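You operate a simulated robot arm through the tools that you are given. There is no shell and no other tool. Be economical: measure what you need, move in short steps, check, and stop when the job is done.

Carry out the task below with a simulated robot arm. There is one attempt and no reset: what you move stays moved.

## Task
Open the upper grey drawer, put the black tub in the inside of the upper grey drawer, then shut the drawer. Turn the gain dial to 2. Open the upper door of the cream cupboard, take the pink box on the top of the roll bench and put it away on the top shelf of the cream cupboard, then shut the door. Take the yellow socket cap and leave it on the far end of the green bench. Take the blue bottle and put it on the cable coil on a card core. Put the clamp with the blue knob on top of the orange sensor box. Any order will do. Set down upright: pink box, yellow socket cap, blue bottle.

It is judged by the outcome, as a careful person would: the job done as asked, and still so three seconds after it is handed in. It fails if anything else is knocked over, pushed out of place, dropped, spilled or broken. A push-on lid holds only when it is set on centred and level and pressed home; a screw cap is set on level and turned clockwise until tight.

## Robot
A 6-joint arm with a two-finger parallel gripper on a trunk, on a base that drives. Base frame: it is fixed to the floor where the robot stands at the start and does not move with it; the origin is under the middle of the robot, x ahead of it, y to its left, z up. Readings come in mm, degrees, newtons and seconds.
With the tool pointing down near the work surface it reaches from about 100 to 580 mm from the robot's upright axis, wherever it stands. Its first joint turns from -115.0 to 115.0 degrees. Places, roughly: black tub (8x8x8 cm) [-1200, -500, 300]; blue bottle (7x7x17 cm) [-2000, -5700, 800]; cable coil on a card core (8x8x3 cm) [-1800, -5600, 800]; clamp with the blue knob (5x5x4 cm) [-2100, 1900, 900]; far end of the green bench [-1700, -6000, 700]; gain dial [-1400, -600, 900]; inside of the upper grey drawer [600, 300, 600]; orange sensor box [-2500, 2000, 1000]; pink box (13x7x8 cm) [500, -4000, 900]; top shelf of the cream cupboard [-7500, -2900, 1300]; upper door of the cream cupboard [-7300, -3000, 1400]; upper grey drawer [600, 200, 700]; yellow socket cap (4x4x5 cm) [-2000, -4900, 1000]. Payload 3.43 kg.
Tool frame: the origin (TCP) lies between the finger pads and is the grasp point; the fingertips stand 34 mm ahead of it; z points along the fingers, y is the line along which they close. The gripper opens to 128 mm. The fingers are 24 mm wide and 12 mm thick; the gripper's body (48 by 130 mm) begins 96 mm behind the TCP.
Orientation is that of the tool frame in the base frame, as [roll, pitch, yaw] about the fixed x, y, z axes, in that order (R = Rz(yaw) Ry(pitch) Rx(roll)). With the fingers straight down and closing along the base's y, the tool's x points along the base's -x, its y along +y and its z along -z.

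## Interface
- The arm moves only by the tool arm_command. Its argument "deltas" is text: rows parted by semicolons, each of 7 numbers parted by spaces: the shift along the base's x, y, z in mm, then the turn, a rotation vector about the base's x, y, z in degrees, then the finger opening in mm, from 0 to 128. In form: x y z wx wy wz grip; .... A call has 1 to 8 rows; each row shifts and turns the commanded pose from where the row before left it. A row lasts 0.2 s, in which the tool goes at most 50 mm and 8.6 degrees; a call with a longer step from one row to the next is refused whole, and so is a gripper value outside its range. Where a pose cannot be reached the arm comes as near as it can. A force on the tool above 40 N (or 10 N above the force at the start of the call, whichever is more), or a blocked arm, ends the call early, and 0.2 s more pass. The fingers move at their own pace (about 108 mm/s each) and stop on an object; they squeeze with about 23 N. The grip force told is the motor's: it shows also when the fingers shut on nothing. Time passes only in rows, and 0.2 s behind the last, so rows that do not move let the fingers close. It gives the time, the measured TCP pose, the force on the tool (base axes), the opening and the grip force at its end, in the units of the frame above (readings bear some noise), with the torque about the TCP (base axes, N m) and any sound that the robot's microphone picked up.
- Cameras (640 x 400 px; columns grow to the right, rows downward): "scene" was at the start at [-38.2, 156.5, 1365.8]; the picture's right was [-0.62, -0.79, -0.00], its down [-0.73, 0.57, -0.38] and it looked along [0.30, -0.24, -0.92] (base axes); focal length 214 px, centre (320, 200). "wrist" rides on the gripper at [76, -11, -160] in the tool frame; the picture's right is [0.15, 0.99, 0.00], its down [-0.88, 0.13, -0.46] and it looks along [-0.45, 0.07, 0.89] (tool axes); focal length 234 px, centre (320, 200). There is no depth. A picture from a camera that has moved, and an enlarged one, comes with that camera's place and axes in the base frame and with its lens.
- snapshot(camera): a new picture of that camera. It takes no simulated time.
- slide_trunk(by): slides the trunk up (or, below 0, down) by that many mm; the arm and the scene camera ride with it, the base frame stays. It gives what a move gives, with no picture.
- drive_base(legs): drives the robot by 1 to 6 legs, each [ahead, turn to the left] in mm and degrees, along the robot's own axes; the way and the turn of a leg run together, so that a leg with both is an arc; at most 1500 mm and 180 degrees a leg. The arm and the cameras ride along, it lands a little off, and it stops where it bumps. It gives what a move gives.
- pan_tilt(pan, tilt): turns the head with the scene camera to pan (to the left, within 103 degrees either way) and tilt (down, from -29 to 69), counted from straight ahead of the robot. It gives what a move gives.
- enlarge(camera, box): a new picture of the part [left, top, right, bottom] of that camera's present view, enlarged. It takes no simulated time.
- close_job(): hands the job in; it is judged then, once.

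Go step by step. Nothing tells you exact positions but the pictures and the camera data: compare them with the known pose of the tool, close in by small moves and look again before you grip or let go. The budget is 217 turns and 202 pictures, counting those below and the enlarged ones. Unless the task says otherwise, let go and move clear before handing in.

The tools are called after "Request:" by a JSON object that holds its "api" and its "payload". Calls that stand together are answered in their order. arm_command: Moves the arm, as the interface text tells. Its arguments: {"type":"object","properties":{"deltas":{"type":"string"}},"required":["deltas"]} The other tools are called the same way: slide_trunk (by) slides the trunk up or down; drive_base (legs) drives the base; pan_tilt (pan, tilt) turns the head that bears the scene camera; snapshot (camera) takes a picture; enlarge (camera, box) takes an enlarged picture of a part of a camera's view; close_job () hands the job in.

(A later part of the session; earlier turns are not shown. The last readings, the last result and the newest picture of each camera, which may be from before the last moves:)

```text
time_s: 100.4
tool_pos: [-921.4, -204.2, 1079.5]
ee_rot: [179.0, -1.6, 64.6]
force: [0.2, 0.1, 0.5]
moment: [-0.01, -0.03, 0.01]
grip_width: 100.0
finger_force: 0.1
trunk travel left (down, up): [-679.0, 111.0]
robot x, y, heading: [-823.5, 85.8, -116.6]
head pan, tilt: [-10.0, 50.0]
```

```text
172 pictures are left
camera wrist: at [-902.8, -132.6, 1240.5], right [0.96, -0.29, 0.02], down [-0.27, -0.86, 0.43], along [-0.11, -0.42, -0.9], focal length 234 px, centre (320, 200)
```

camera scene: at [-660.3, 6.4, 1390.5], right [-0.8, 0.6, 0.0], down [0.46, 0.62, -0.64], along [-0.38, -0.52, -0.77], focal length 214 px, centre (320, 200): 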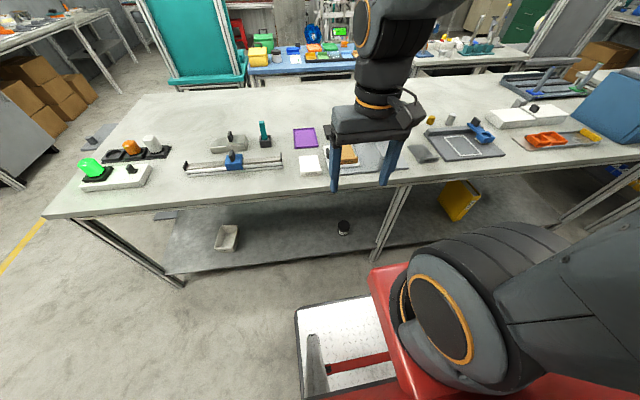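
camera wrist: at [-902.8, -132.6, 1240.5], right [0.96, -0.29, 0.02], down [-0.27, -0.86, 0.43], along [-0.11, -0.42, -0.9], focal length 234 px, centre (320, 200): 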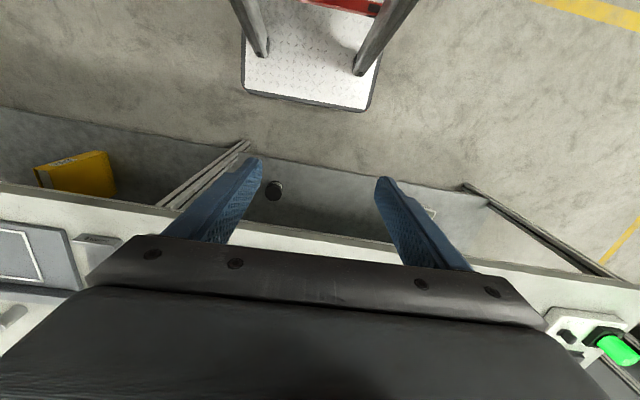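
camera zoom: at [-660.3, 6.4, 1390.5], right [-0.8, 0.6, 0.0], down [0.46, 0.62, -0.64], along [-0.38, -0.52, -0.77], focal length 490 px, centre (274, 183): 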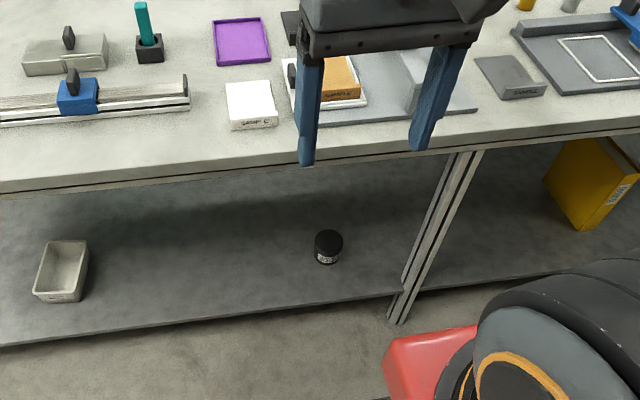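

The tub centre is about (-1190, -480, 265), under the bench top and clear of the leg. I'll back off, lower the trunk, pitch the tool 45°, then go in under the bench top.

Request:
{"api": "drive_base", "payload": {"legs": [[-150, 0]]}}

Request:
{"api": "slide_trunk", "payload": {"by": -450}}

Request:
{"api": "arm_command", "payload": {"deltas": "-18.4 -4.6 -40 -5 2.55 0 110;-18.4 -4.6 -40 -5 2.55 0 110;-18.4 -4.6 -40 -5 2.55 0 110;-18.4 -4.6 -40 -5 2.55 0 110;-18.4 -4.6 -40 -5 2.55 0 110;-18.4 -4.6 -40 -5 2.55 0 110;-18.4 -4.6 -40 -5 2.55 0 110;-18.4 -4.6 -40 -5 2.55 0 110"}}

Request:
{"api": "snapshot", "payload": {"camera": "scene"}}

Request:
{"api": "snapshot", "payload": {"camera": "wrist"}}

```text
time_s: 101.7
tool_pos: [-854.8, -70.3, 1079.4]
ee_rot: [179.0, -1.5, 64.7]
force: [0.0, -0.4, -0.2]
moment: [0.03, 0.01, -0.02]
grip_width: 100.0
finger_force: 0.1
trunk travel left (down, up): [-679.0, 111.0]
robot x, y, heading: [-758.5, 219.5, -116.5]
head pan, tilt: [-10.0, 50.0]
```

```text
refused: -450 is not a number from -400 to 400
```

```text
time_s: 103.5
tool_pos: [-984.2, -188.1, 857.1]
ee_rot: [175.1, 31.8, 65.3]
force: [-1.8, 0.9, -0.5]
moment: [-0.07, -0.11, 0.07]
grip_width: 110.1
finger_force: 0.0
out of reach, approached as far as the arm can: row 1, 2, 3, 4, 5, 6, 7
trunk travel left (down, up): [-679.0, 111.0]
robot x, y, heading: [-761.2, 219.0, -116.4]
head pan, tilt: [-10.0, 50.0]
```

```text
171 pictures are left
camera scene: at [-592.9, 141.5, 1390.4], right [-0.8, 0.59, 0.0], down [0.45, 0.62, -0.64], along [-0.38, -0.52, -0.77], focal length 214 px, centre (320, 200)
```

scene: 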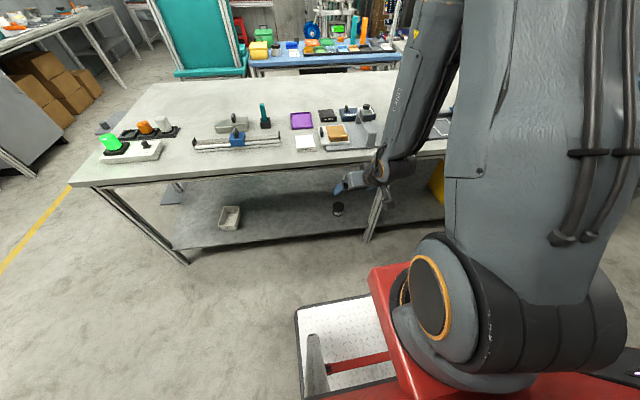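

```text
170 pictures are left
camera wrist: at [-944.8, -43.3, 951.3], right [0.97, -0.26, -0.01], down [-0.13, -0.5, 0.86], along [-0.22, -0.83, -0.51], focal length 234 px, centre (320, 200)
```

wrist: 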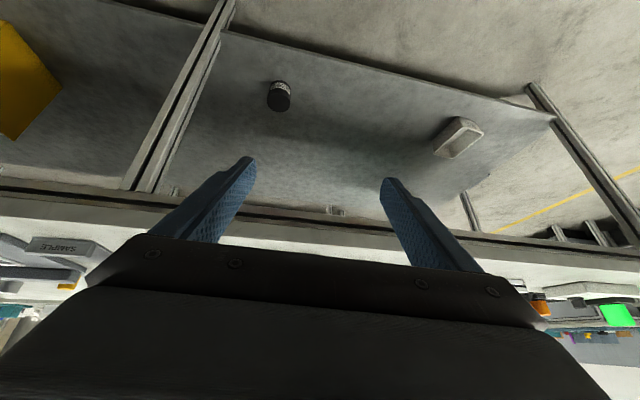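

The trunk step was too large and refused; the tool is still just in front of the bench edge. I'll back a bit more and lower the trunk by 400.

Request:
{"api": "drive_base", "payload": {"legs": [[-70, 0]]}}

Request:
{"api": "slide_trunk", "payload": {"by": -400}}

Request:
{"api": "snapshot", "payload": {"camera": "scene"}}

Request:
{"api": "snapshot", "payload": {"camera": "wrist"}}

```text
time_s: 104.5
tool_pos: [-954.3, -124.8, 857.5]
ee_rot: [175.3, 31.7, 64.9]
force: [0.4, 0.6, 0.9]
moment: [0.03, 0.03, 0.0]
grip_width: 109.9
finger_force: 0.1
trunk travel left (down, up): [-679.0, 111.0]
robot x, y, heading: [-725.7, 280.0, -116.1]
head pan, tilt: [-10.0, 50.0]
```

```text
time_s: 108.4
tool_pos: [-1002.2, -220.4, 456.8]
ee_rot: [175.2, 31.7, 64.9]
force: [-0.5, 0.0, -0.3]
moment: [-0.01, 0.02, -0.01]
grip_width: 109.9
finger_force: 0.0
trunk travel left (down, up): [-279.0, 511.0]
robot x, y, heading: [-725.4, 279.4, -116.2]
head pan, tilt: [-10.0, 50.0]
```

```text
169 pictures are left
camera scene: at [-610.8, 105.6, 990.5], right [-0.81, 0.59, 0.0], down [0.45, 0.62, -0.64], along [-0.38, -0.52, -0.77], focal length 214 px, centre (320, 200)
```

scene: 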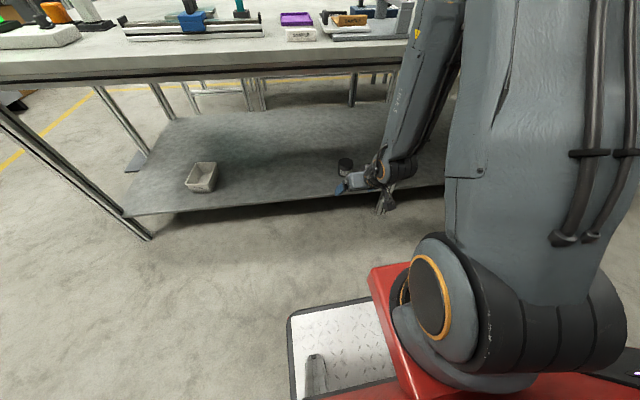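

```text
168 pictures are left
camera wrist: at [-960.5, -75.1, 551.8], right [0.96, -0.27, -0.01], down [-0.13, -0.5, 0.86], along [-0.23, -0.83, -0.51], focal length 234 px, centre (320, 200)
```

wrist: 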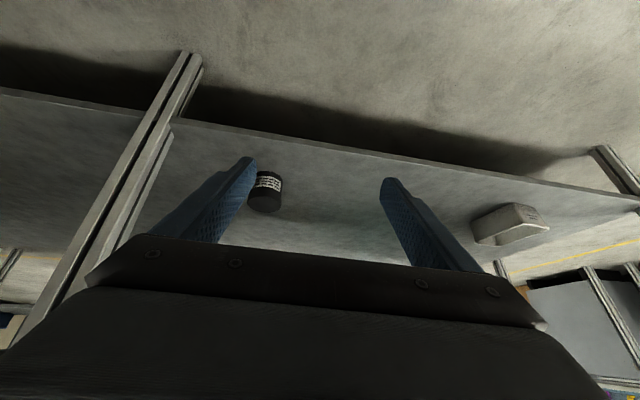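

The tub centre triangulates to (-1203, -490, 249), with the shelf at about z=209. I'll fix the tool attitude and lower the trunk further so the forearm comes in flatter.

Request:
{"api": "arm_command", "payload": {"deltas": "0 0 30 -2.58 2.33 -0.63 110;0 0 30 -2.58 2.33 -0.63 110;0 0 30 -2.58 2.33 -0.63 110;0 0 30 -2.58 2.33 -0.63 110"}}

Request:
{"api": "slide_trunk", "payload": {"by": -250}}

Request:
{"api": "snapshot", "payload": {"camera": "scene"}}

Request:
{"api": "snapshot", "payload": {"camera": "wrist"}}

```text
time_s: 109.4
tool_pos: [-1040.3, -268.0, 586.9]
ee_rot: [179.2, 44.5, 64.9]
force: [0.1, 0.1, 0.5]
moment: [0.0, -0.01, -0.02]
grip_width: 110.2
finger_force: 0.2
out of reach, approached as far as the arm can: row 1, 2, 3, 4
trunk travel left (down, up): [-279.0, 511.0]
robot x, y, heading: [-726.8, 286.4, -116.7]
head pan, tilt: [-10.0, 50.0]
```

```text
time_s: 112.0
tool_pos: [-1071.2, -329.7, 337.5]
ee_rot: [179.0, 44.6, 65.0]
force: [-0.2, 0.2, 0.6]
moment: [-0.01, -0.03, -0.01]
grip_width: 110.0
finger_force: 0.1
trunk travel left (down, up): [-29.0, 761.0]
robot x, y, heading: [-724.1, 280.9, -116.2]
head pan, tilt: [-10.0, 50.0]
```

```text
167 pictures are left
camera scene: at [-641.6, 43.3, 740.5], right [-0.81, 0.59, 0.0], down [0.45, 0.62, -0.64], along [-0.38, -0.52, -0.77], focal length 214 px, centre (320, 200)
```

scene: 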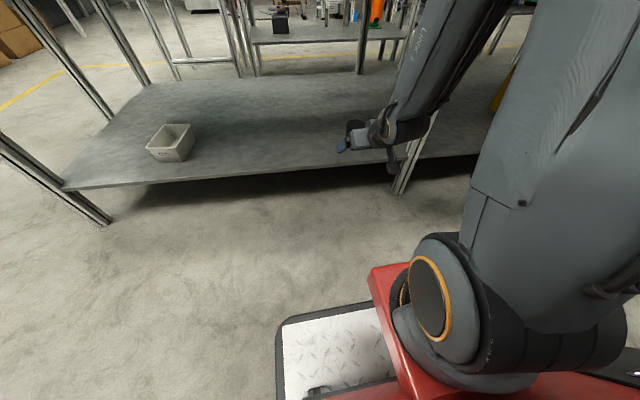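

```text
166 pictures are left
camera wrist: at [-1012.1, -173.6, 396.6], right [0.94, -0.32, -0.09], down [-0.02, -0.33, 0.94], along [-0.33, -0.89, -0.32], focal length 234 px, centre (320, 200)
```

wrist: 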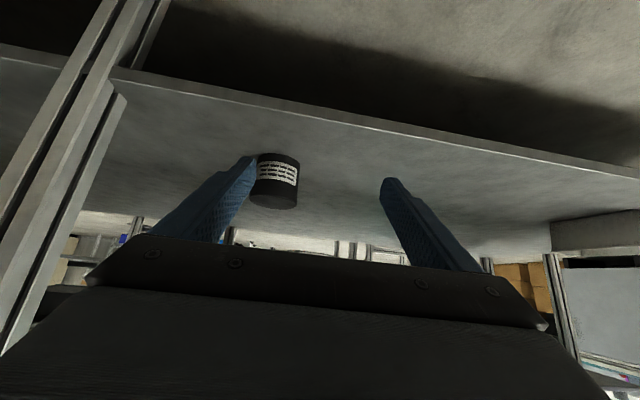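

The tub is about 198 mm ahead, 55 mm right and 88 mm below the TCP. I'll extend the arm with the base staying back so the elbow stays clear of the bench top.

Request:
{"api": "arm_command", "payload": {"deltas": "-25 11.5 -8 0 0 0 115;-25 11.5 -8 0 0 0 115;-17 -37 -15 0 0 0 115;-17 -37 -15 0 0 0 115;0 0 0 0 0 0 115"}}

Request:
{"api": "snapshot", "payload": {"camera": "scene"}}

Request:
{"api": "snapshot", "payload": {"camera": "wrist"}}

```text
time_s: 113.2
tool_pos: [-1154.8, -381.7, 290.7]
ee_rot: [179.1, 44.6, 64.9]
force: [0.1, -0.9, -0.4]
moment: [0.0, 0.01, 0.01]
grip_width: 114.8
finger_force: 0.0
trunk travel left (down, up): [-29.0, 761.0]
robot x, y, heading: [-725.4, 282.3, -116.3]
head pan, tilt: [-10.0, 50.0]
```

```text
165 pictures are left
camera scene: at [-641.6, 43.3, 740.5], right [-0.81, 0.59, 0.0], down [0.45, 0.62, -0.64], along [-0.38, -0.52, -0.77], focal length 214 px, centre (320, 200)
```

scene: 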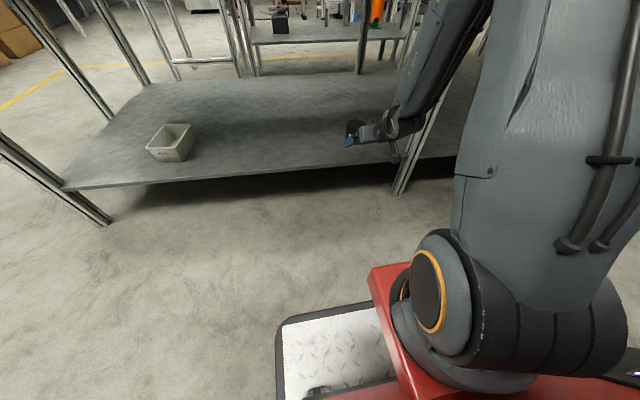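

```text
164 pictures are left
camera wrist: at [-1096.8, -224.7, 350.5], right [0.94, -0.32, -0.09], down [-0.02, -0.33, 0.94], along [-0.33, -0.89, -0.32], focal length 234 px, centre (320, 200)
```

wrist: 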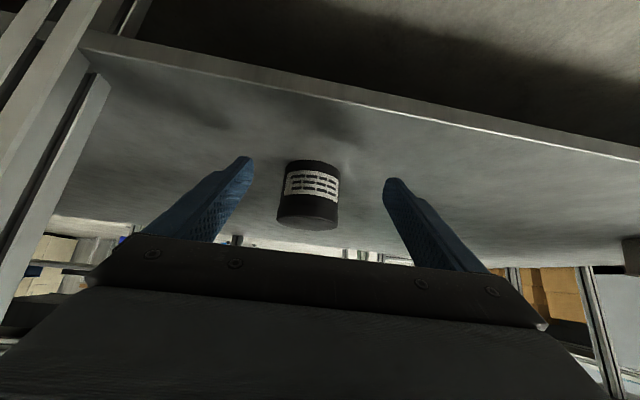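

The tub is centred between the fingers. Advance the last 113 mm and close.

Request:
{"api": "arm_command", "payload": {"deltas": "-17 -34 -12 0 0 0 115;-17 -34 -12 0 0 0 115;-17 -34 -11 0 0 0 115;0 0 0 0 0 0 115;0 0 0 0 0 0 90;0 0 0 0 0 0 60;0 0 0 0 0 0 60;0 0 0 0 0 0 60"}}

Request:
{"api": "snapshot", "payload": {"camera": "wrist"}}

```text
time_s: 115.0
tool_pos: [-1207.2, -483.0, 258.0]
ee_rot: [179.0, 44.6, 64.9]
force: [0.2, -0.7, -0.9]
moment: [0.01, 0.1, 0.07]
grip_width: 75.3
finger_force: 22.9
trunk travel left (down, up): [-29.0, 761.0]
robot x, y, heading: [-723.2, 281.1, -116.3]
head pan, tilt: [-10.0, 50.0]
```

```text
163 pictures are left
camera wrist: at [-1147.4, -326.4, 316.6], right [0.94, -0.32, -0.09], down [-0.02, -0.33, 0.94], along [-0.33, -0.89, -0.32], focal length 234 px, centre (320, 200)
```

wrist: 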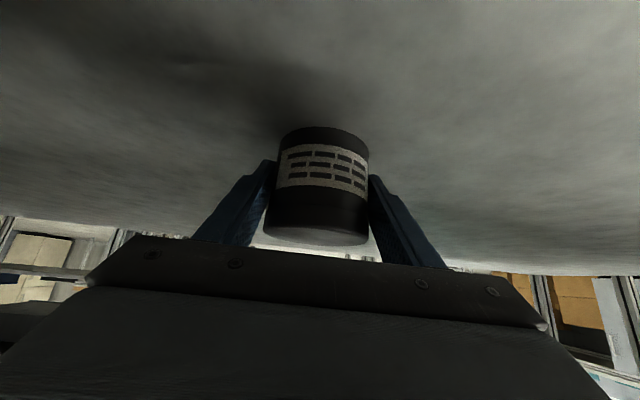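

Gripped at 75 mm. Lift and retract out from under the bench.

Request:
{"api": "arm_command", "payload": {"deltas": "0 0 25 0 0 0 60;0 0 30 0 0 0 60;19 40.8 5 0 0 0 60;19 40.8 5 0 0 0 60;19 40.8 5 0 0 0 60;19 40.8 5 0 0 0 60;19 40.8 5 0 0 0 60"}}

Request:
{"api": "snapshot", "payload": {"camera": "scene"}}

Request:
{"api": "snapshot", "payload": {"camera": "wrist"}}

```text
time_s: 116.6
tool_pos: [-1119.5, -287.3, 335.8]
ee_rot: [179.0, 44.5, 64.9]
force: [0.5, 0.7, -2.9]
moment: [0.02, 0.02, 0.0]
grip_width: 75.7
finger_force: 22.9
out of reach, approached as far as the arm can: row 7
trunk travel left (down, up): [-29.0, 761.0]
robot x, y, heading: [-725.1, 283.3, -116.3]
head pan, tilt: [-10.0, 50.0]
```

```text
162 pictures are left
camera scene: at [-641.7, 43.1, 740.4], right [-0.81, 0.59, 0.0], down [0.45, 0.62, -0.64], along [-0.38, -0.52, -0.77], focal length 214 px, centre (320, 200)
```

scene: 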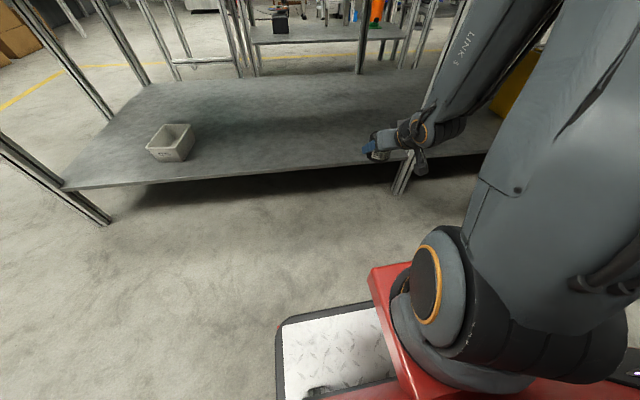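

```text
161 pictures are left
camera wrist: at [-1060.8, -131.3, 397.0], right [0.94, -0.31, -0.09], down [-0.02, -0.33, 0.94], along [-0.33, -0.89, -0.32], focal length 234 px, centre (320, 200)
```

wrist: 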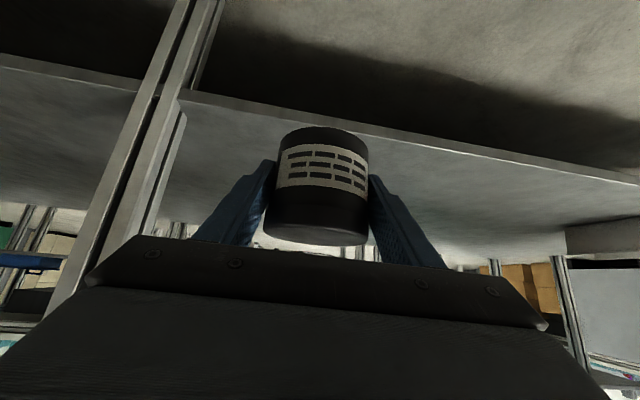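

The tub is held but still under the bench edge. I'll turn left in stages (stepping forward a little to keep my rear clear), then raise the trunk once clear.

Request:
{"api": "drive_base", "payload": {"legs": [[0, 25], [60, 0], [0, 65]]}}

Request:
{"api": "slide_trunk", "payload": {"by": 400}}

Request:
{"api": "slide_trunk", "payload": {"by": 200}}

Request:
{"api": "snapshot", "payload": {"camera": "scene"}}

Request:
{"api": "snapshot", "payload": {"camera": "wrist"}}

```text
time_s: 121.7
tool_pos: [-152.0, -165.1, 337.4]
ee_rot: [179.0, 44.6, 155.6]
force: [-0.2, -0.2, -3.1]
moment: [0.04, -0.02, 0.0]
grip_width: 75.2
finger_force: 23.0
trunk travel left (down, up): [-29.0, 761.0]
robot x, y, heading: [-727.0, 222.0, -25.7]
head pan, tilt: [-10.0, 50.0]
```

```text
time_s: 125.5
tool_pos: [-152.1, -165.9, 736.5]
ee_rot: [179.1, 44.6, 155.6]
force: [-0.2, -0.6, -2.5]
moment: [-0.02, 0.05, 0.01]
grip_width: 75.3
finger_force: 23.2
trunk travel left (down, up): [-429.0, 361.0]
robot x, y, heading: [-726.8, 222.8, -25.8]
head pan, tilt: [-10.0, 50.0]
```

```text
time_s: 127.7
tool_pos: [-151.7, -166.8, 936.3]
ee_rot: [179.1, 44.5, 155.6]
force: [-0.2, 1.2, -2.5]
moment: [-0.03, -0.01, -0.01]
grip_width: 75.1
finger_force: 23.0
trunk travel left (down, up): [-629.0, 161.0]
robot x, y, heading: [-725.4, 224.2, -25.8]
head pan, tilt: [-10.0, 50.0]
```

```text
160 pictures are left
camera scene: at [-644.0, 378.8, 1340.4], right [-0.58, -0.81, 0.0], down [-0.62, 0.45, -0.64], along [0.52, -0.37, -0.77], focal length 214 px, centre (320, 200)
```

scene: 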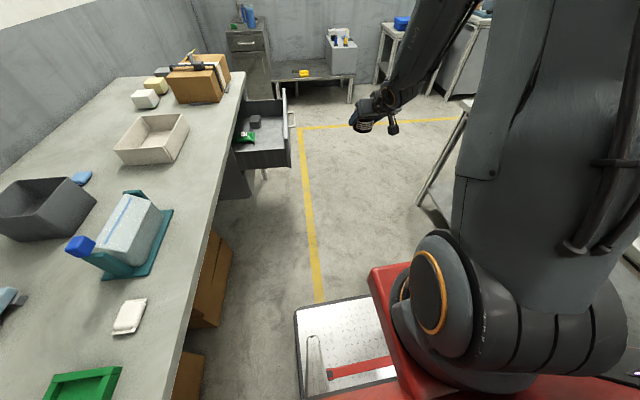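

```text
159 pictures are left
camera wrist: at [-307.7, -110.1, 996.9], right [0.3, 0.95, -0.09], down [0.33, -0.02, 0.94], along [0.89, -0.32, -0.32], focal length 234 px, centre (320, 200)
```

wrist: 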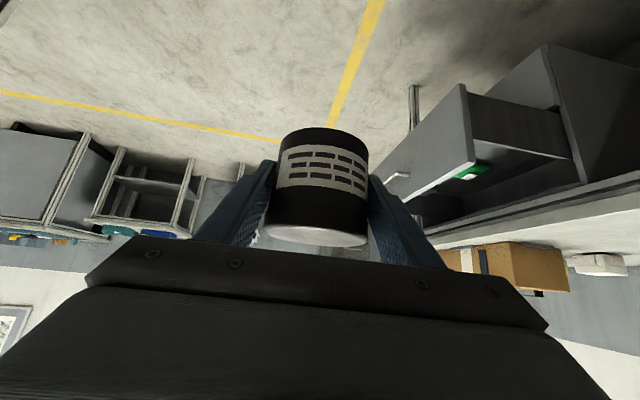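

The drawer's front half is free, so I'll aim for n≈140, s≈360. Retract a bit and drive back to the drawer station.

Request:
{"api": "arm_command", "payload": {"deltas": "-33.8 16.3 12 0 0 0 60;-33.8 16.3 12 0 0 0 60;-33.8 16.3 12 0 0 0 60;-33.8 16.3 12 0 0 0 60"}}

Request:
{"api": "drive_base", "payload": {"legs": [[0, -14.1], [1360, 0], [0, 101.3]]}}

Request:
{"api": "pan_tilt", "payload": {"pan": 0, "tilt": 45}}

Request:
{"api": "snapshot", "payload": {"camera": "scene"}}

```text
time_s: 128.7
tool_pos: [-287.3, -100.3, 983.8]
ee_rot: [179.1, 44.5, 155.6]
force: [0.1, -0.1, -2.4]
moment: [0.0, 0.01, -0.01]
grip_width: 75.3
finger_force: 23.3
trunk travel left (down, up): [-629.0, 161.0]
robot x, y, heading: [-728.6, 219.7, -25.6]
head pan, tilt: [-10.0, 50.0]
```

```text
time_s: 140.6
tool_pos: [666.2, -211.7, 983.3]
ee_rot: [179.0, 44.5, -116.4]
force: [-0.7, -0.8, -2.8]
moment: [0.0, -0.01, 0.0]
grip_width: 75.1
finger_force: 23.0
trunk travel left (down, up): [-629.0, 161.0]
robot x, y, heading: [325.1, -642.9, 62.2]
head pan, tilt: [-10.0, 50.0]
```

```text
time_s: 141.3
tool_pos: [665.2, -212.3, 984.3]
ee_rot: [179.0, 44.6, -116.4]
force: [-0.2, 1.1, -1.9]
moment: [-0.03, -0.01, -0.02]
grip_width: 75.0
finger_force: 23.3
trunk travel left (down, up): [-629.0, 161.0]
robot x, y, heading: [328.7, -640.8, 62.6]
head pan, tilt: [0.0, 45.0]
```

```text
158 pictures are left
camera scene: at [160.3, -542.3, 1347.4], right [0.89, -0.46, 0.0], down [-0.33, -0.63, -0.71], along [0.33, 0.63, -0.71], focal length 214 px, centre (320, 200)
```

scene: 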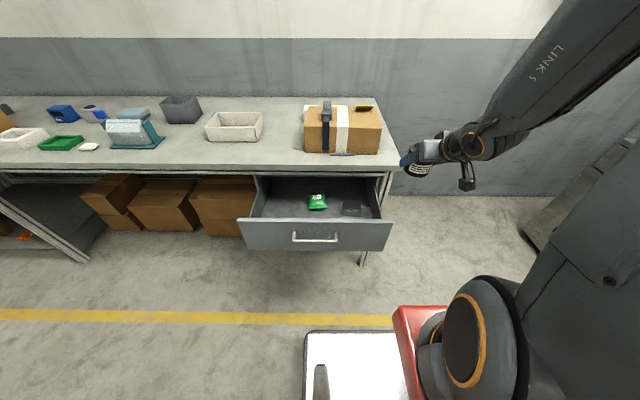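

Lowering with the tool tilted forward would clash with the drawer front, so I'll turn the tool to tilt sideways (pointing left along the drawer width) above the drawer at n≈165, s≈300.

Request:
{"api": "arm_command", "payload": {"deltas": "-29.4 19.4 -4 0 0 7.98 60;-29.4 19.4 -4 0 0 7.98 60;-29.4 19.4 -4 0 0 7.98 60;-29.4 19.4 -4 0 0 7.98 60;-29.4 19.4 -4 0 0 7.98 60;-29.4 19.4 -4 0 0 7.98 60"}}

Request:
{"api": "arm_command", "payload": {"deltas": "-29.4 19.4 -4 0 0 7.98 60;-29.4 19.4 -4 0 0 7.98 60;-29.4 19.4 -4 0 0 7.98 60;-29.4 19.4 -4 0 0 7.98 60;-29.4 19.4 -4 0 0 7.98 60"}}

Request:
{"api": "snapshot", "payload": {"camera": "scene"}}

Request:
{"api": "snapshot", "payload": {"camera": "wrist"}}

```text
time_s: 142.7
tool_pos: [488.8, -94.3, 958.5]
ee_rot: [178.9, 44.4, -68.5]
force: [-0.1, -0.6, -3.4]
moment: [0.04, 0.03, 0.0]
grip_width: 75.4
finger_force: 22.5
trunk travel left (down, up): [-629.0, 161.0]
robot x, y, heading: [329.4, -638.3, 62.3]
head pan, tilt: [0.0, 45.0]
```

```text
time_s: 143.9
tool_pos: [342.2, 1.4, 939.6]
ee_rot: [179.1, 44.5, -28.5]
force: [-0.8, -0.8, -2.2]
moment: [0.04, -0.04, 0.01]
grip_width: 74.9
finger_force: 23.1
trunk travel left (down, up): [-629.0, 161.0]
robot x, y, heading: [327.5, -637.7, 62.7]
head pan, tilt: [0.0, 45.0]
```

```text
157 pictures are left
camera scene: at [160.4, -542.6, 1347.4], right [0.89, -0.46, 0.0], down [-0.33, -0.63, -0.71], along [0.33, 0.63, -0.71], focal length 214 px, centre (320, 200)
```

scene: 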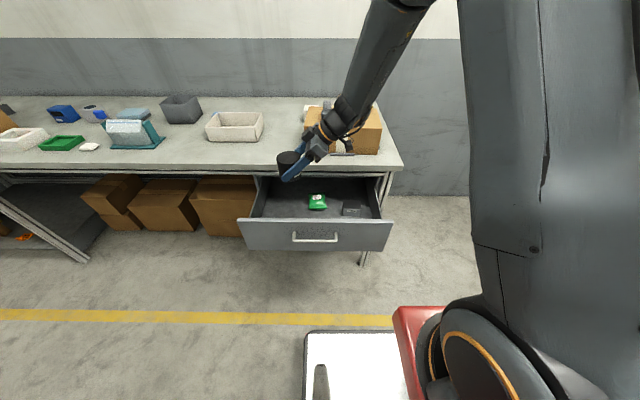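

```text
156 pictures are left
camera wrist: at [495.1, -63.8, 1000.0], right [-0.37, -0.93, -0.09], down [-0.33, 0.04, 0.94], along [-0.87, 0.38, -0.32], focal length 234 px, centre (320, 200)
```

wrist: 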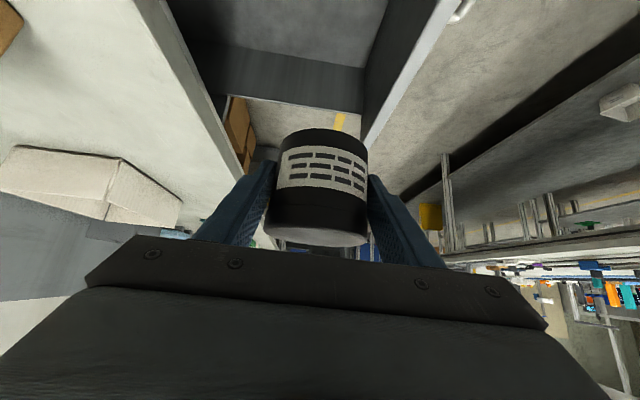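

The tub is above the free left part of the drawer. Lower most of the way and check.

Request:
{"api": "arm_command", "payload": {"deltas": "0 0 -35 0 0 0 60;0 0 -35 0 0 0 60;0 0 -35 0 0 0 60;0 0 -35 0 0 0 60;0 0 -35 0 0 0 60;0 0 -35 0 0 0 60;0 0 -20 0 0 0 60"}}

Request:
{"api": "snapshot", "payload": {"camera": "scene"}}

Request:
{"api": "snapshot", "payload": {"camera": "wrist"}}

```text
time_s: 145.5
tool_pos: [339.7, -1.2, 712.0]
ee_rot: [179.0, 44.5, -28.6]
force: [-0.3, -0.5, -1.3]
moment: [0.03, 0.0, -0.02]
grip_width: 74.9
finger_force: 22.8
trunk travel left (down, up): [-629.0, 161.0]
robot x, y, heading: [329.0, -638.0, 62.3]
head pan, tilt: [0.0, 45.0]
```

```text
155 pictures are left
camera scene: at [160.1, -542.4, 1347.4], right [0.89, -0.46, 0.0], down [-0.33, -0.63, -0.71], along [0.33, 0.63, -0.71], focal length 214 px, centre (320, 200)
```

scene: 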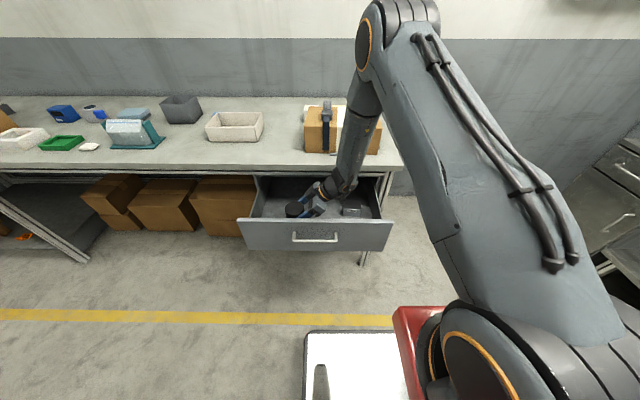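

```text
154 pictures are left
camera wrist: at [493.3, -66.5, 771.0], right [-0.37, -0.92, -0.09], down [-0.33, 0.04, 0.94], along [-0.87, 0.38, -0.32], focal length 234 px, centre (320, 200)
```

wrist: 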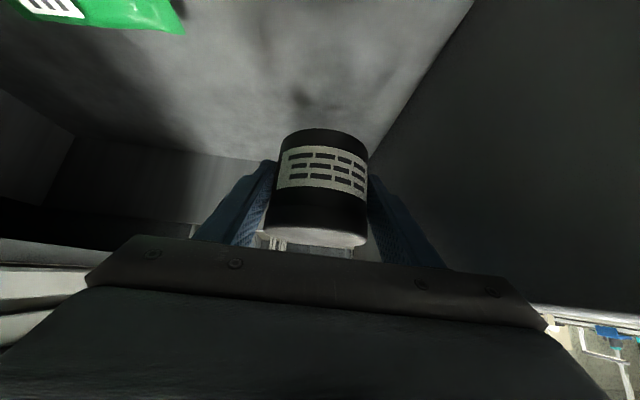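

Shift slightly away from the front panel and continue lowering gently.

Request:
{"api": "arm_command", "payload": {"deltas": "6 11 -10 0 0 0 60;6 11 -10 0 0 0 60;0 0 -8 0 0 0 60;0 0 -8 0 0 0 60;0 0 -5 0 0 0 60;0 0 -5 0 0 0 60;0 0 0 0 0 0 60"}}

```text
time_s: 147.1
tool_pos: [354.9, 23.2, 664.7]
ee_rot: [179.0, 44.6, -28.6]
force: [0.3, 0.3, -3.2]
moment: [-0.02, -0.02, -0.02]
grip_width: 75.4
finger_force: 22.8
trunk travel left (down, up): [-629.0, 161.0]
robot x, y, heading: [329.0, -642.8, 62.4]
head pan, tilt: [0.0, 45.0]
```

Request:
{"api": "arm_command", "payload": {"deltas": "0 0 -4 0 0 0 60;0 0 -3 0 0 0 60;0 0 -3 0 0 0 60;0 0 0 0 0 0 60"}}

Request:
{"api": "snapshot", "payload": {"camera": "wrist"}}

```text
time_s: 148.1
tool_pos: [353.2, 24.2, 655.4]
ee_rot: [179.1, 44.5, -28.6]
force: [0.4, 0.0, -3.8]
moment: [-0.02, 0.01, 0.03]
grip_width: 75.0
finger_force: 22.6
trunk travel left (down, up): [-629.0, 161.0]
robot x, y, heading: [333.9, -640.2, 62.5]
head pan, tilt: [0.0, 45.0]
```

```text
153 pictures are left
camera wrist: at [506.9, -43.0, 715.1], right [-0.37, -0.92, -0.09], down [-0.33, 0.04, 0.94], along [-0.87, 0.38, -0.32], focal length 234 px, centre (320, 200)
```

wrist: 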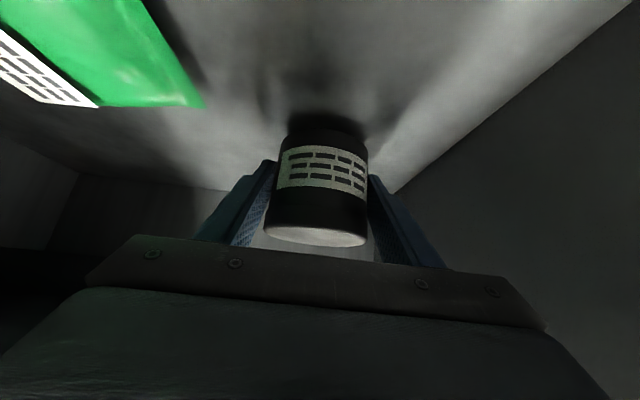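

No contact yet; keep lowering in small steps.

Request:
{"api": "arm_command", "payload": {"deltas": "0 0 -3 0 0 0 60;0 0 -3 0 0 0 60;0 0 -3 0 0 0 60;0 0 0 0 0 0 60"}}

Request:
{"api": "arm_command", "payload": {"deltas": "0 0 -3 0 0 0 60;0 0 -2 0 0 0 60;0 0 0 0 0 0 60"}}

Request:
{"api": "snapshot", "payload": {"camera": "wrist"}}

```text
time_s: 149.1
tool_pos: [353.5, 24.1, 645.2]
ee_rot: [178.9, 44.5, -28.6]
force: [-0.6, -0.3, -2.2]
moment: [-0.03, -0.02, 0.0]
grip_width: 75.4
finger_force: 23.3
trunk travel left (down, up): [-629.0, 161.0]
robot x, y, heading: [329.5, -636.7, 62.4]
head pan, tilt: [0.0, 45.0]
```

```text
time_s: 149.9
tool_pos: [354.1, 24.4, 641.7]
ee_rot: [179.3, 44.6, -28.5]
force: [1.1, 0.2, 12.5]
moment: [0.55, -0.21, -0.02]
grip_width: 75.3
finger_force: 23.0
trunk travel left (down, up): [-629.0, 161.0]
robot x, y, heading: [330.4, -643.6, 62.5]
head pan, tilt: [0.0, 45.0]
```

```text
152 pictures are left
camera wrist: at [507.6, -42.2, 701.2], right [-0.37, -0.92, -0.09], down [-0.33, 0.04, 0.94], along [-0.87, 0.38, -0.32], focal length 234 px, centre (320, 200)
```

wrist: 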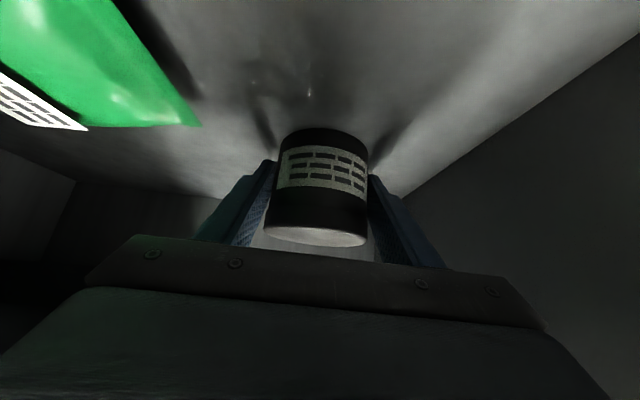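

Contact with the drawer floor. Release, retract along the tool axis, then up.

Request:
{"api": "arm_command", "payload": {"deltas": "0 0 0 0 0 0 90;0 0 0 0 0 0 100;0 0 0 0 0 0 100;18.6 -10.1 21 0 0 0 100;18.6 -10.1 21 0 0 0 100;18.6 -10.1 21 0 0 0 100;5 -3 40 0 0 0 100;0 0 45 0 0 0 100"}}

Request:
{"api": "arm_command", "payload": {"deltas": "0 0 45 0 0 0 100;0 0 45 0 0 0 100;0 0 45 0 0 0 100;0 0 45 0 0 0 100"}}

Request:
{"api": "snapshot", "payload": {"camera": "scene"}}

Request:
{"api": "snapshot", "payload": {"camera": "wrist"}}

```text
time_s: 151.7
tool_pos: [417.1, -9.2, 788.9]
ee_rot: [178.9, 44.5, -28.7]
force: [0.2, 0.2, 0.3]
moment: [-0.04, 0.03, 0.04]
grip_width: 100.1
finger_force: 0.1
trunk travel left (down, up): [-629.0, 161.0]
robot x, y, heading: [329.2, -641.2, 62.2]
head pan, tilt: [0.0, 45.0]
```

```text
time_s: 152.7
tool_pos: [415.9, -10.2, 967.6]
ee_rot: [178.9, 44.4, -28.6]
force: [0.6, 0.8, 0.6]
moment: [-0.01, 0.04, 0.05]
grip_width: 99.9
finger_force: 0.0
trunk travel left (down, up): [-629.0, 161.0]
robot x, y, heading: [330.9, -641.6, 62.5]
head pan, tilt: [0.0, 45.0]
```

```text
151 pictures are left
camera scene: at [160.4, -541.8, 1347.4], right [0.89, -0.46, 0.0], down [-0.33, -0.63, -0.71], along [0.33, 0.63, -0.71], focal length 214 px, centre (320, 200)
```

scene: 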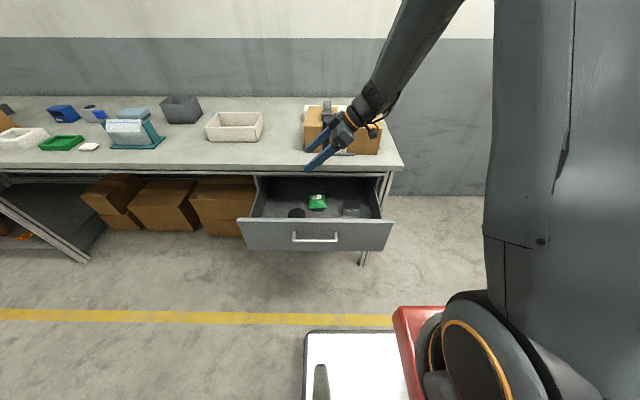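

```text
150 pictures are left
camera wrist: at [569.5, -76.5, 1027.5], right [-0.37, -0.92, -0.09], down [-0.33, 0.04, 0.94], along [-0.87, 0.38, -0.32], focal length 234 px, centre (320, 200)
```

wrist: 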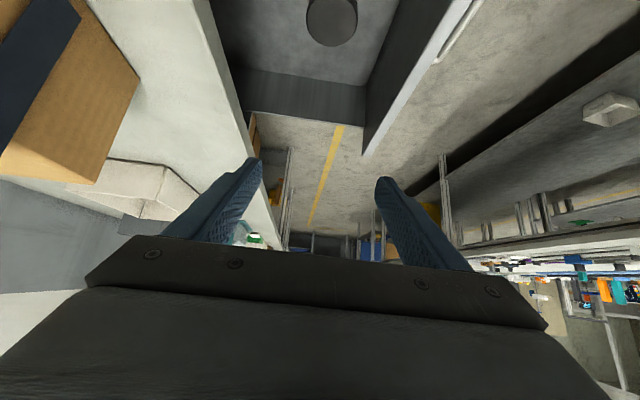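

The tub stands upright in the drawer. Now swing the tool back to face the drawer, move out in front and lower it with closed fingers for pushing.

Request:
{"api": "arm_command", "payload": {"deltas": "-11 -20 0 0 0 -8 60;-11 -20 0 0 0 -8 30;-11 -20 0 0 0 -8 0;-11 -20 0 0 0 -8 0;-11 -20 0 0 0 -8 0;-11 -20 0 0 0 -8 0"}}

Request:
{"api": "arm_command", "payload": {"deltas": "-11 -20 0 0 0 -8 0;-11 -20 0 0 0 -8 0;-11 -20 0 0 0 -8 0;0 0 -40 0 0 -8 0;0 0 -45 0 0 -8 0;0 0 -45 0 0 0 0;0 0 -45 0 0 0 0;0 0 0 0 0 0 0"}}

Request:
{"api": "snapshot", "payload": {"camera": "scene"}}

Request:
{"api": "snapshot", "payload": {"camera": "wrist"}}

```text
time_s: 154.1
tool_pos: [350.4, -118.9, 969.0]
ee_rot: [179.0, 44.3, -76.5]
force: [0.2, 1.3, -0.2]
moment: [0.05, 0.03, 0.03]
grip_width: 0.2
finger_force: 22.7
out of reach, approached as far as the arm can: row 6
trunk travel left (down, up): [-629.0, 161.0]
robot x, y, heading: [327.5, -643.0, 62.2]
head pan, tilt: [0.0, 45.0]
```

```text
time_s: 155.9
tool_pos: [543.6, -128.0, 819.2]
ee_rot: [173.6, 43.1, -111.2]
force: [0.5, -0.3, -0.4]
moment: [-0.05, 0.0, -0.03]
grip_width: 0.0
finger_force: 23.5
out of reach, approached as far as the arm can: row 1, 2, 3, 4, 5, 6, 7
trunk travel left (down, up): [-629.0, 161.0]
robot x, y, heading: [325.3, -641.4, 62.3]
head pan, tilt: [0.0, 45.0]
```

```text
149 pictures are left
camera scene: at [160.2, -542.4, 1347.4], right [0.89, -0.46, 0.0], down [-0.33, -0.63, -0.71], along [0.33, 0.63, -0.71], focal length 214 px, centre (320, 200)
```

scene: 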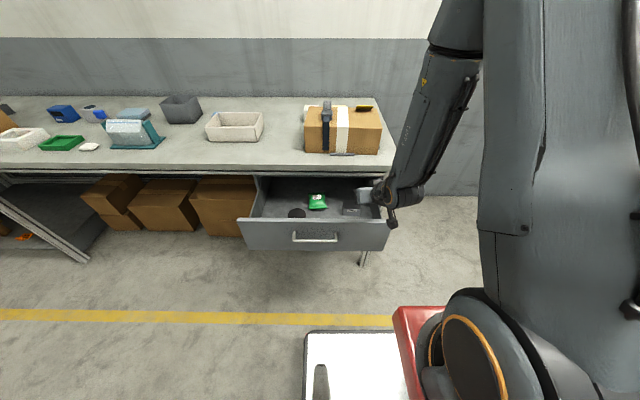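

```text
148 pictures are left
camera wrist: at [512.6, -290.5, 882.8], right [-0.98, 0.19, -0.02], down [0.04, 0.33, 0.94], along [0.18, 0.93, -0.33], focal length 234 px, centre (320, 200)
```

wrist: 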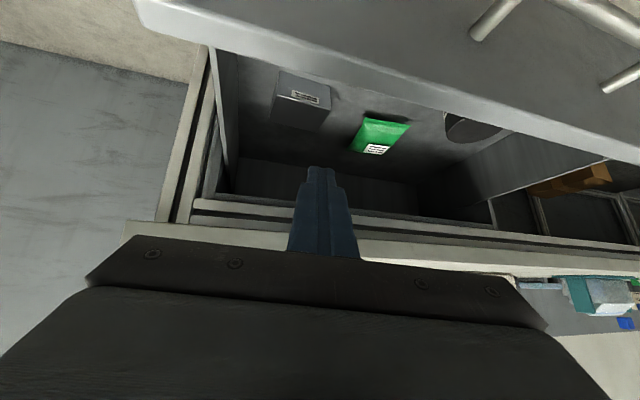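

Same folding limit this close, so I'll raise slightly, back the base 200 mm, then line up on the panel.

Request:
{"api": "arm_command", "payload": {"deltas": "0 0 40 0 0 0 0;0 0 40 0 0 0 0"}}

Request:
{"api": "drive_base", "payload": {"legs": [[-220, 0]]}}

Request:
{"api": "arm_command", "payload": {"deltas": "-20 30 -10 0 0 0 0;-20 30 -10 0 0 0 0;-30 20 -15 0 0 0 0;-30 20 -15 0 0 0 0;-35 15 -15 0 0 0 0;0 0 0 0 0 0 0"}}

Request:
{"api": "snapshot", "payload": {"camera": "scene"}}

```text
time_s: 156.5
tool_pos: [544.8, -128.8, 899.4]
ee_rot: [173.6, 43.0, -111.4]
force: [0.0, 1.0, -0.1]
moment: [0.02, 0.01, 0.02]
grip_width: 0.0
finger_force: 23.1
trunk travel left (down, up): [-629.0, 161.0]
robot x, y, heading: [328.5, -638.7, 62.2]
head pan, tilt: [0.0, 45.0]
```

```text
time_s: 158.2
tool_pos: [440.6, -325.4, 899.6]
ee_rot: [173.6, 43.3, -111.2]
force: [-0.4, 1.6, -0.2]
moment: [-0.03, 0.0, 0.02]
grip_width: 0.0
finger_force: 22.9
trunk travel left (down, up): [-629.0, 161.0]
robot x, y, heading: [225.1, -838.0, 62.5]
head pan, tilt: [0.0, 45.0]
```

```text
time_s: 159.6
tool_pos: [405.9, -218.2, 866.4]
ee_rot: [171.2, 42.3, -111.1]
force: [0.3, 0.1, 0.3]
moment: [0.03, 0.0, -0.01]
grip_width: 0.0
finger_force: 22.9
out of reach, approached as far as the arm can: row 2, 3, 4, 5
trunk travel left (down, up): [-629.0, 161.0]
robot x, y, heading: [221.6, -838.0, 62.1]
head pan, tilt: [0.0, 45.0]
```

```text
147 pictures are left
camera scene: at [57.0, -739.7, 1347.4], right [0.89, -0.46, 0.0], down [-0.33, -0.63, -0.71], along [0.33, 0.63, -0.71], focal length 214 px, centre (320, 200)
```

scene: 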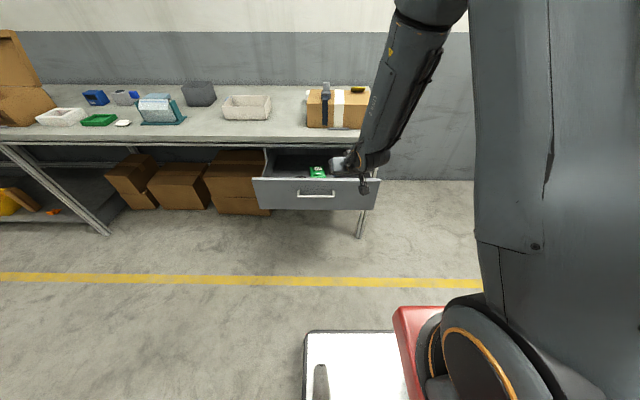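

Leftward motion is blocked at this yaw, so I'll yaw the tool 35° left (a push doesn't need to be square), aim the tip at the panel centre, and push by driving.

Request:
{"api": "arm_command", "payload": {"deltas": "-5 2 -8 0 0 7 0;-10 2 -15 0 0 7 0;-15 2 -15 0 0 7 0;-17 2 -15 0 0 7 0;-17 1 -15 0 0 7 0;0 0 -8 0 0 0 0;0 0 0 0 0 0 0"}}

Request:
{"api": "snapshot", "payload": {"camera": "scene"}}

Request:
{"api": "snapshot", "payload": {"camera": "wrist"}}

```text
time_s: 161.2
tool_pos: [342.4, -210.8, 789.6]
ee_rot: [173.6, 43.1, -76.2]
force: [0.1, -0.9, -0.5]
moment: [0.03, 0.01, 0.0]
grip_width: 0.0
finger_force: 23.4
trunk travel left (down, up): [-629.0, 161.0]
robot x, y, heading: [225.3, -835.5, 62.3]
head pan, tilt: [0.0, 45.0]
```

```text
146 pictures are left
camera scene: at [57.1, -739.6, 1347.4], right [0.89, -0.46, 0.0], down [-0.33, -0.63, -0.71], along [0.33, 0.63, -0.71], focal length 214 px, centre (320, 200)
```

scene: 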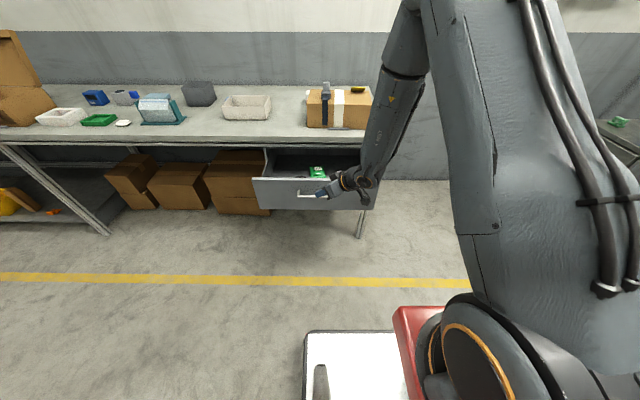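

```text
145 pictures are left
camera wrist: at [410.2, -361.7, 852.7], right [-0.91, -0.41, -0.02], down [-0.15, 0.29, 0.94], along [-0.38, 0.86, -0.33], focal length 234 px, centre (320, 200)
```

wrist: 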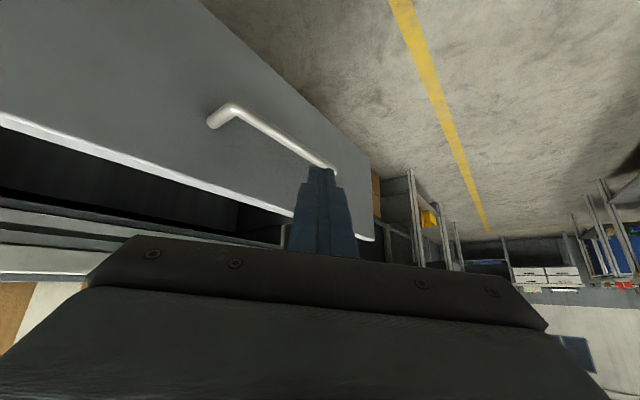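

The reach works with the yaw. I'll push to the right of the handle and lower on the panel so the gripper body stays below the bench top.

Request:
{"api": "arm_command", "payload": {"deltas": "16 -9 -25 0 0 -6 0;16 -9 -25 0 0 -6 0;17 -9 -25 0 0 -6 0;17 -9 -25 0 0 0 0;0 0 0 0 0 0 0"}}

Request:
{"api": "drive_base", "payload": {"legs": [[150, 0]]}}

Request:
{"api": "snapshot", "payload": {"camera": "scene"}}

Request:
{"api": "snapshot", "payload": {"camera": "wrist"}}

```text
time_s: 162.4
tool_pos: [409.6, -246.2, 689.6]
ee_rot: [173.0, 42.9, -94.7]
force: [0.2, -0.7, 0.2]
moment: [0.0, -0.01, 0.0]
grip_width: 0.0
finger_force: 23.4
trunk travel left (down, up): [-629.0, 161.0]
robot x, y, heading: [226.9, -833.5, 62.3]
head pan, tilt: [0.0, 45.0]
```

```text
time_s: 163.8
tool_pos: [476.9, -113.7, 691.2]
ee_rot: [172.9, 43.0, -94.6]
force: [-0.1, 0.1, 1.0]
moment: [0.02, -0.01, 0.01]
grip_width: 0.0
finger_force: 23.2
trunk travel left (down, up): [-629.0, 161.0]
robot x, y, heading: [295.5, -703.7, 62.7]
head pan, tilt: [0.0, 45.0]
```

```text
144 pictures are left
camera scene: at [125.6, -608.1, 1347.4], right [0.89, -0.46, 0.0], down [-0.33, -0.63, -0.71], along [0.33, 0.63, -0.71], focal length 214 px, centre (320, 200)
```

scene: 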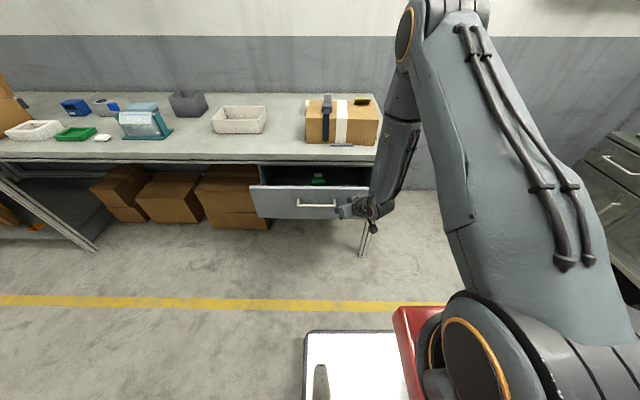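

```text
143 pictures are left
camera wrist: at [495.8, -277.7, 753.5], right [-0.99, -0.11, -0.01], down [-0.05, 0.33, 0.94], along [-0.1, 0.94, -0.33], focal length 234 px, centre (320, 200)
```

wrist: 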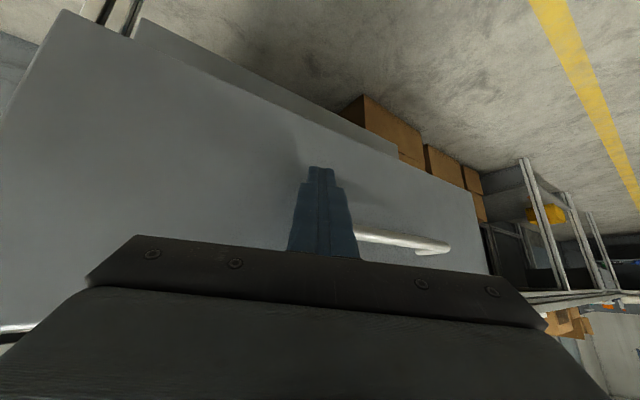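

The drawer is moving. Drive 125 mm more, then finish with the arm under its force limit.

Request:
{"api": "drive_base", "payload": {"legs": [[125, 0]]}}

Request:
{"api": "arm_command", "payload": {"deltas": "4.8 8.8 0 0 0 0 0;4.8 8.8 0 0 0 0 0;4.8 8.8 0 0 0 0 0;4.8 8.8 0 0 0 0 0;4.8 8.8 0 0 0 0 0;4.8 8.8 0 0 0 0 0;4.8 8.8 0 0 0 0 0"}}

Request:
{"api": "snapshot", "payload": {"camera": "scene"}}

Request:
{"api": "snapshot", "payload": {"camera": "wrist"}}

```text
time_s: 165.1
tool_pos: [535.1, -2.1, 691.0]
ee_rot: [172.9, 42.9, -94.6]
force: [-0.6, 0.6, -0.2]
moment: [0.01, 0.0, -0.02]
grip_width: 0.0
finger_force: 23.1
trunk travel left (down, up): [-629.0, 161.0]
robot x, y, heading: [352.8, -593.1, 62.6]
head pan, tilt: [0.0, 45.0]
```

```text
time_s: 165.9
tool_pos: [546.9, 19.1, 689.0]
ee_rot: [172.6, 42.4, -94.6]
force: [-3.8, -11.4, 8.7]
moment: [0.08, -0.01, 0.02]
grip_width: 0.3
finger_force: 23.0
trunk travel left (down, up): [-629.0, 161.0]
robot x, y, heading: [353.2, -597.3, 62.6]
head pan, tilt: [0.0, 45.0]
stopped in row 4: the force on the tool passed its limit at 55 N (the readings are from after the stop); the commanded pose is now the measured one
```

```text
142 pictures are left
camera scene: at [183.6, -497.1, 1347.4], right [0.89, -0.46, 0.0], down [-0.33, -0.63, -0.71], along [0.33, 0.63, -0.71], focal length 214 px, centre (320, 200)
```

scene: 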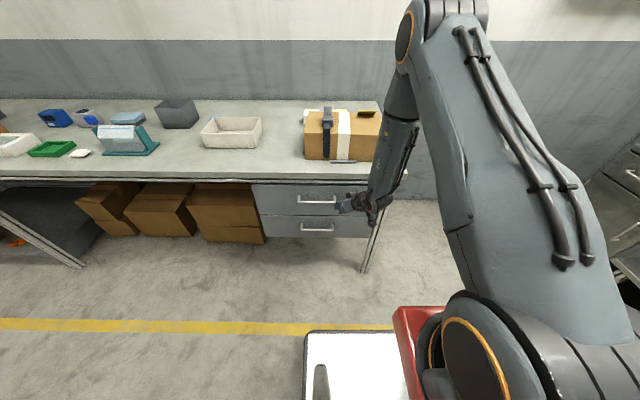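

```text
141 pictures are left
camera wrist: at [566.7, -144.1, 753.5], right [-0.99, -0.11, -0.01], down [-0.04, 0.34, 0.94], along [-0.11, 0.93, -0.34], focal length 234 px, centre (320, 200)
```

wrist: 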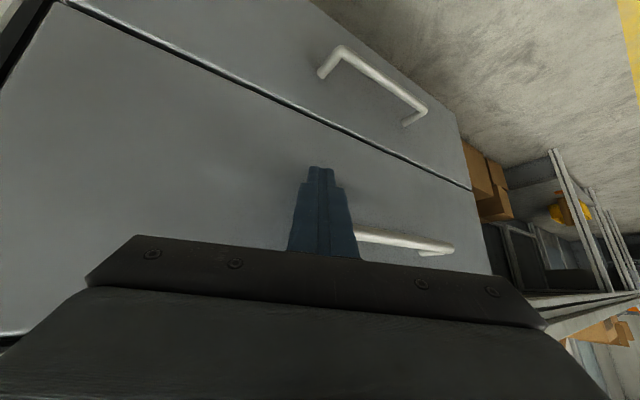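

The drawer is shut flush with the one below. Next is the gain dial: back off, bring the tool to a compact vertical pose, and go to the rear bench.

Request:
{"api": "drive_base", "payload": {"legs": [[-150, 0]]}}

Request:
{"api": "arm_command", "payload": {"deltas": "1.3 -24.7 37 -7.6 -0.63 0 0;1.3 -24.7 37 -7.6 -0.63 0 0;1.3 -24.7 37 -7.6 -0.63 0 0;1.3 -24.7 37 -7.6 -0.63 0 0;1.3 -24.7 37 -7.6 -0.63 0 0"}}

Request:
{"api": "arm_command", "payload": {"deltas": "1.3 -24.7 37 -7.6 -0.63 0 0;1.3 -24.7 37 0 0 -4 0;1.3 -24.7 37 0 0 -5 0;1.3 -24.7 37 0 0 -6 0;1.3 -24.7 37 0 0 -6 0;0 0 0 0 0 0 0"}}

Request:
{"api": "drive_base", "payload": {"legs": [[150, 0], [0, 89], [1500, 0], [0, 45]]}}

Request:
{"api": "pan_tilt", "payload": {"pan": 30, "tilt": 40}}

Request:
{"api": "snapshot", "payload": {"camera": "scene"}}

```text
time_s: 167.3
tool_pos: [476.3, -114.0, 690.0]
ee_rot: [172.6, 42.4, -94.5]
force: [0.1, -0.2, 0.5]
moment: [-0.04, -0.01, -0.05]
grip_width: 0.2
finger_force: 22.9
trunk travel left (down, up): [-629.0, 161.0]
robot x, y, heading: [283.7, -730.6, 62.6]
head pan, tilt: [0.0, 45.0]
```

```text
time_s: 168.5
tool_pos: [466.8, -227.5, 875.9]
ee_rot: [173.4, 6.3, -100.5]
force: [4.7, -3.7, -1.2]
moment: [0.38, 0.47, 0.12]
grip_width: 0.0
finger_force: 22.8
trunk travel left (down, up): [-629.0, 161.0]
robot x, y, heading: [280.6, -730.4, 62.3]
head pan, tilt: [0.0, 45.0]
```

```text
time_s: 169.9
tool_pos: [490.2, -363.7, 1060.1]
ee_rot: [179.3, -3.0, -113.2]
force: [0.5, -0.1, 0.5]
moment: [0.02, 0.01, -0.03]
grip_width: 0.0
finger_force: 22.4
trunk travel left (down, up): [-629.0, 161.0]
robot x, y, heading: [282.5, -731.6, 62.4]
head pan, tilt: [0.0, 45.0]
```

```text
time_s: 184.2
tool_pos: [-1393.6, 28.8, 1060.1]
ee_rot: [179.3, -3.0, 20.0]
force: [-0.3, 0.3, 0.4]
moment: [0.01, 0.02, -0.01]
grip_width: 0.0
finger_force: 23.1
trunk travel left (down, up): [-629.0, 161.0]
robot x, y, heading: [-980.0, 130.9, -164.5]
head pan, tilt: [0.0, 45.0]
```

```text
time_s: 185.1
tool_pos: [-1392.4, 29.8, 1060.3]
ee_rot: [179.3, -2.9, 20.0]
force: [0.2, 0.6, -0.2]
moment: [0.02, 0.02, -0.01]
grip_width: 0.1
finger_force: 23.5
trunk travel left (down, up): [-629.0, 161.0]
robot x, y, heading: [-980.4, 129.8, -164.4]
head pan, tilt: [30.0, 40.0]
```

```text
140 pictures are left
camera scene: at [-922.7, -103.8, 1354.6], right [-0.71, 0.7, 0.0], down [0.45, 0.46, -0.77], along [-0.54, -0.55, -0.64], focal length 214 px, centre (320, 200)
```

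scene: 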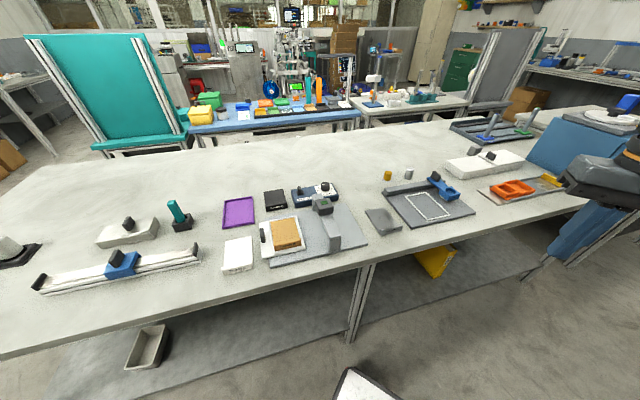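

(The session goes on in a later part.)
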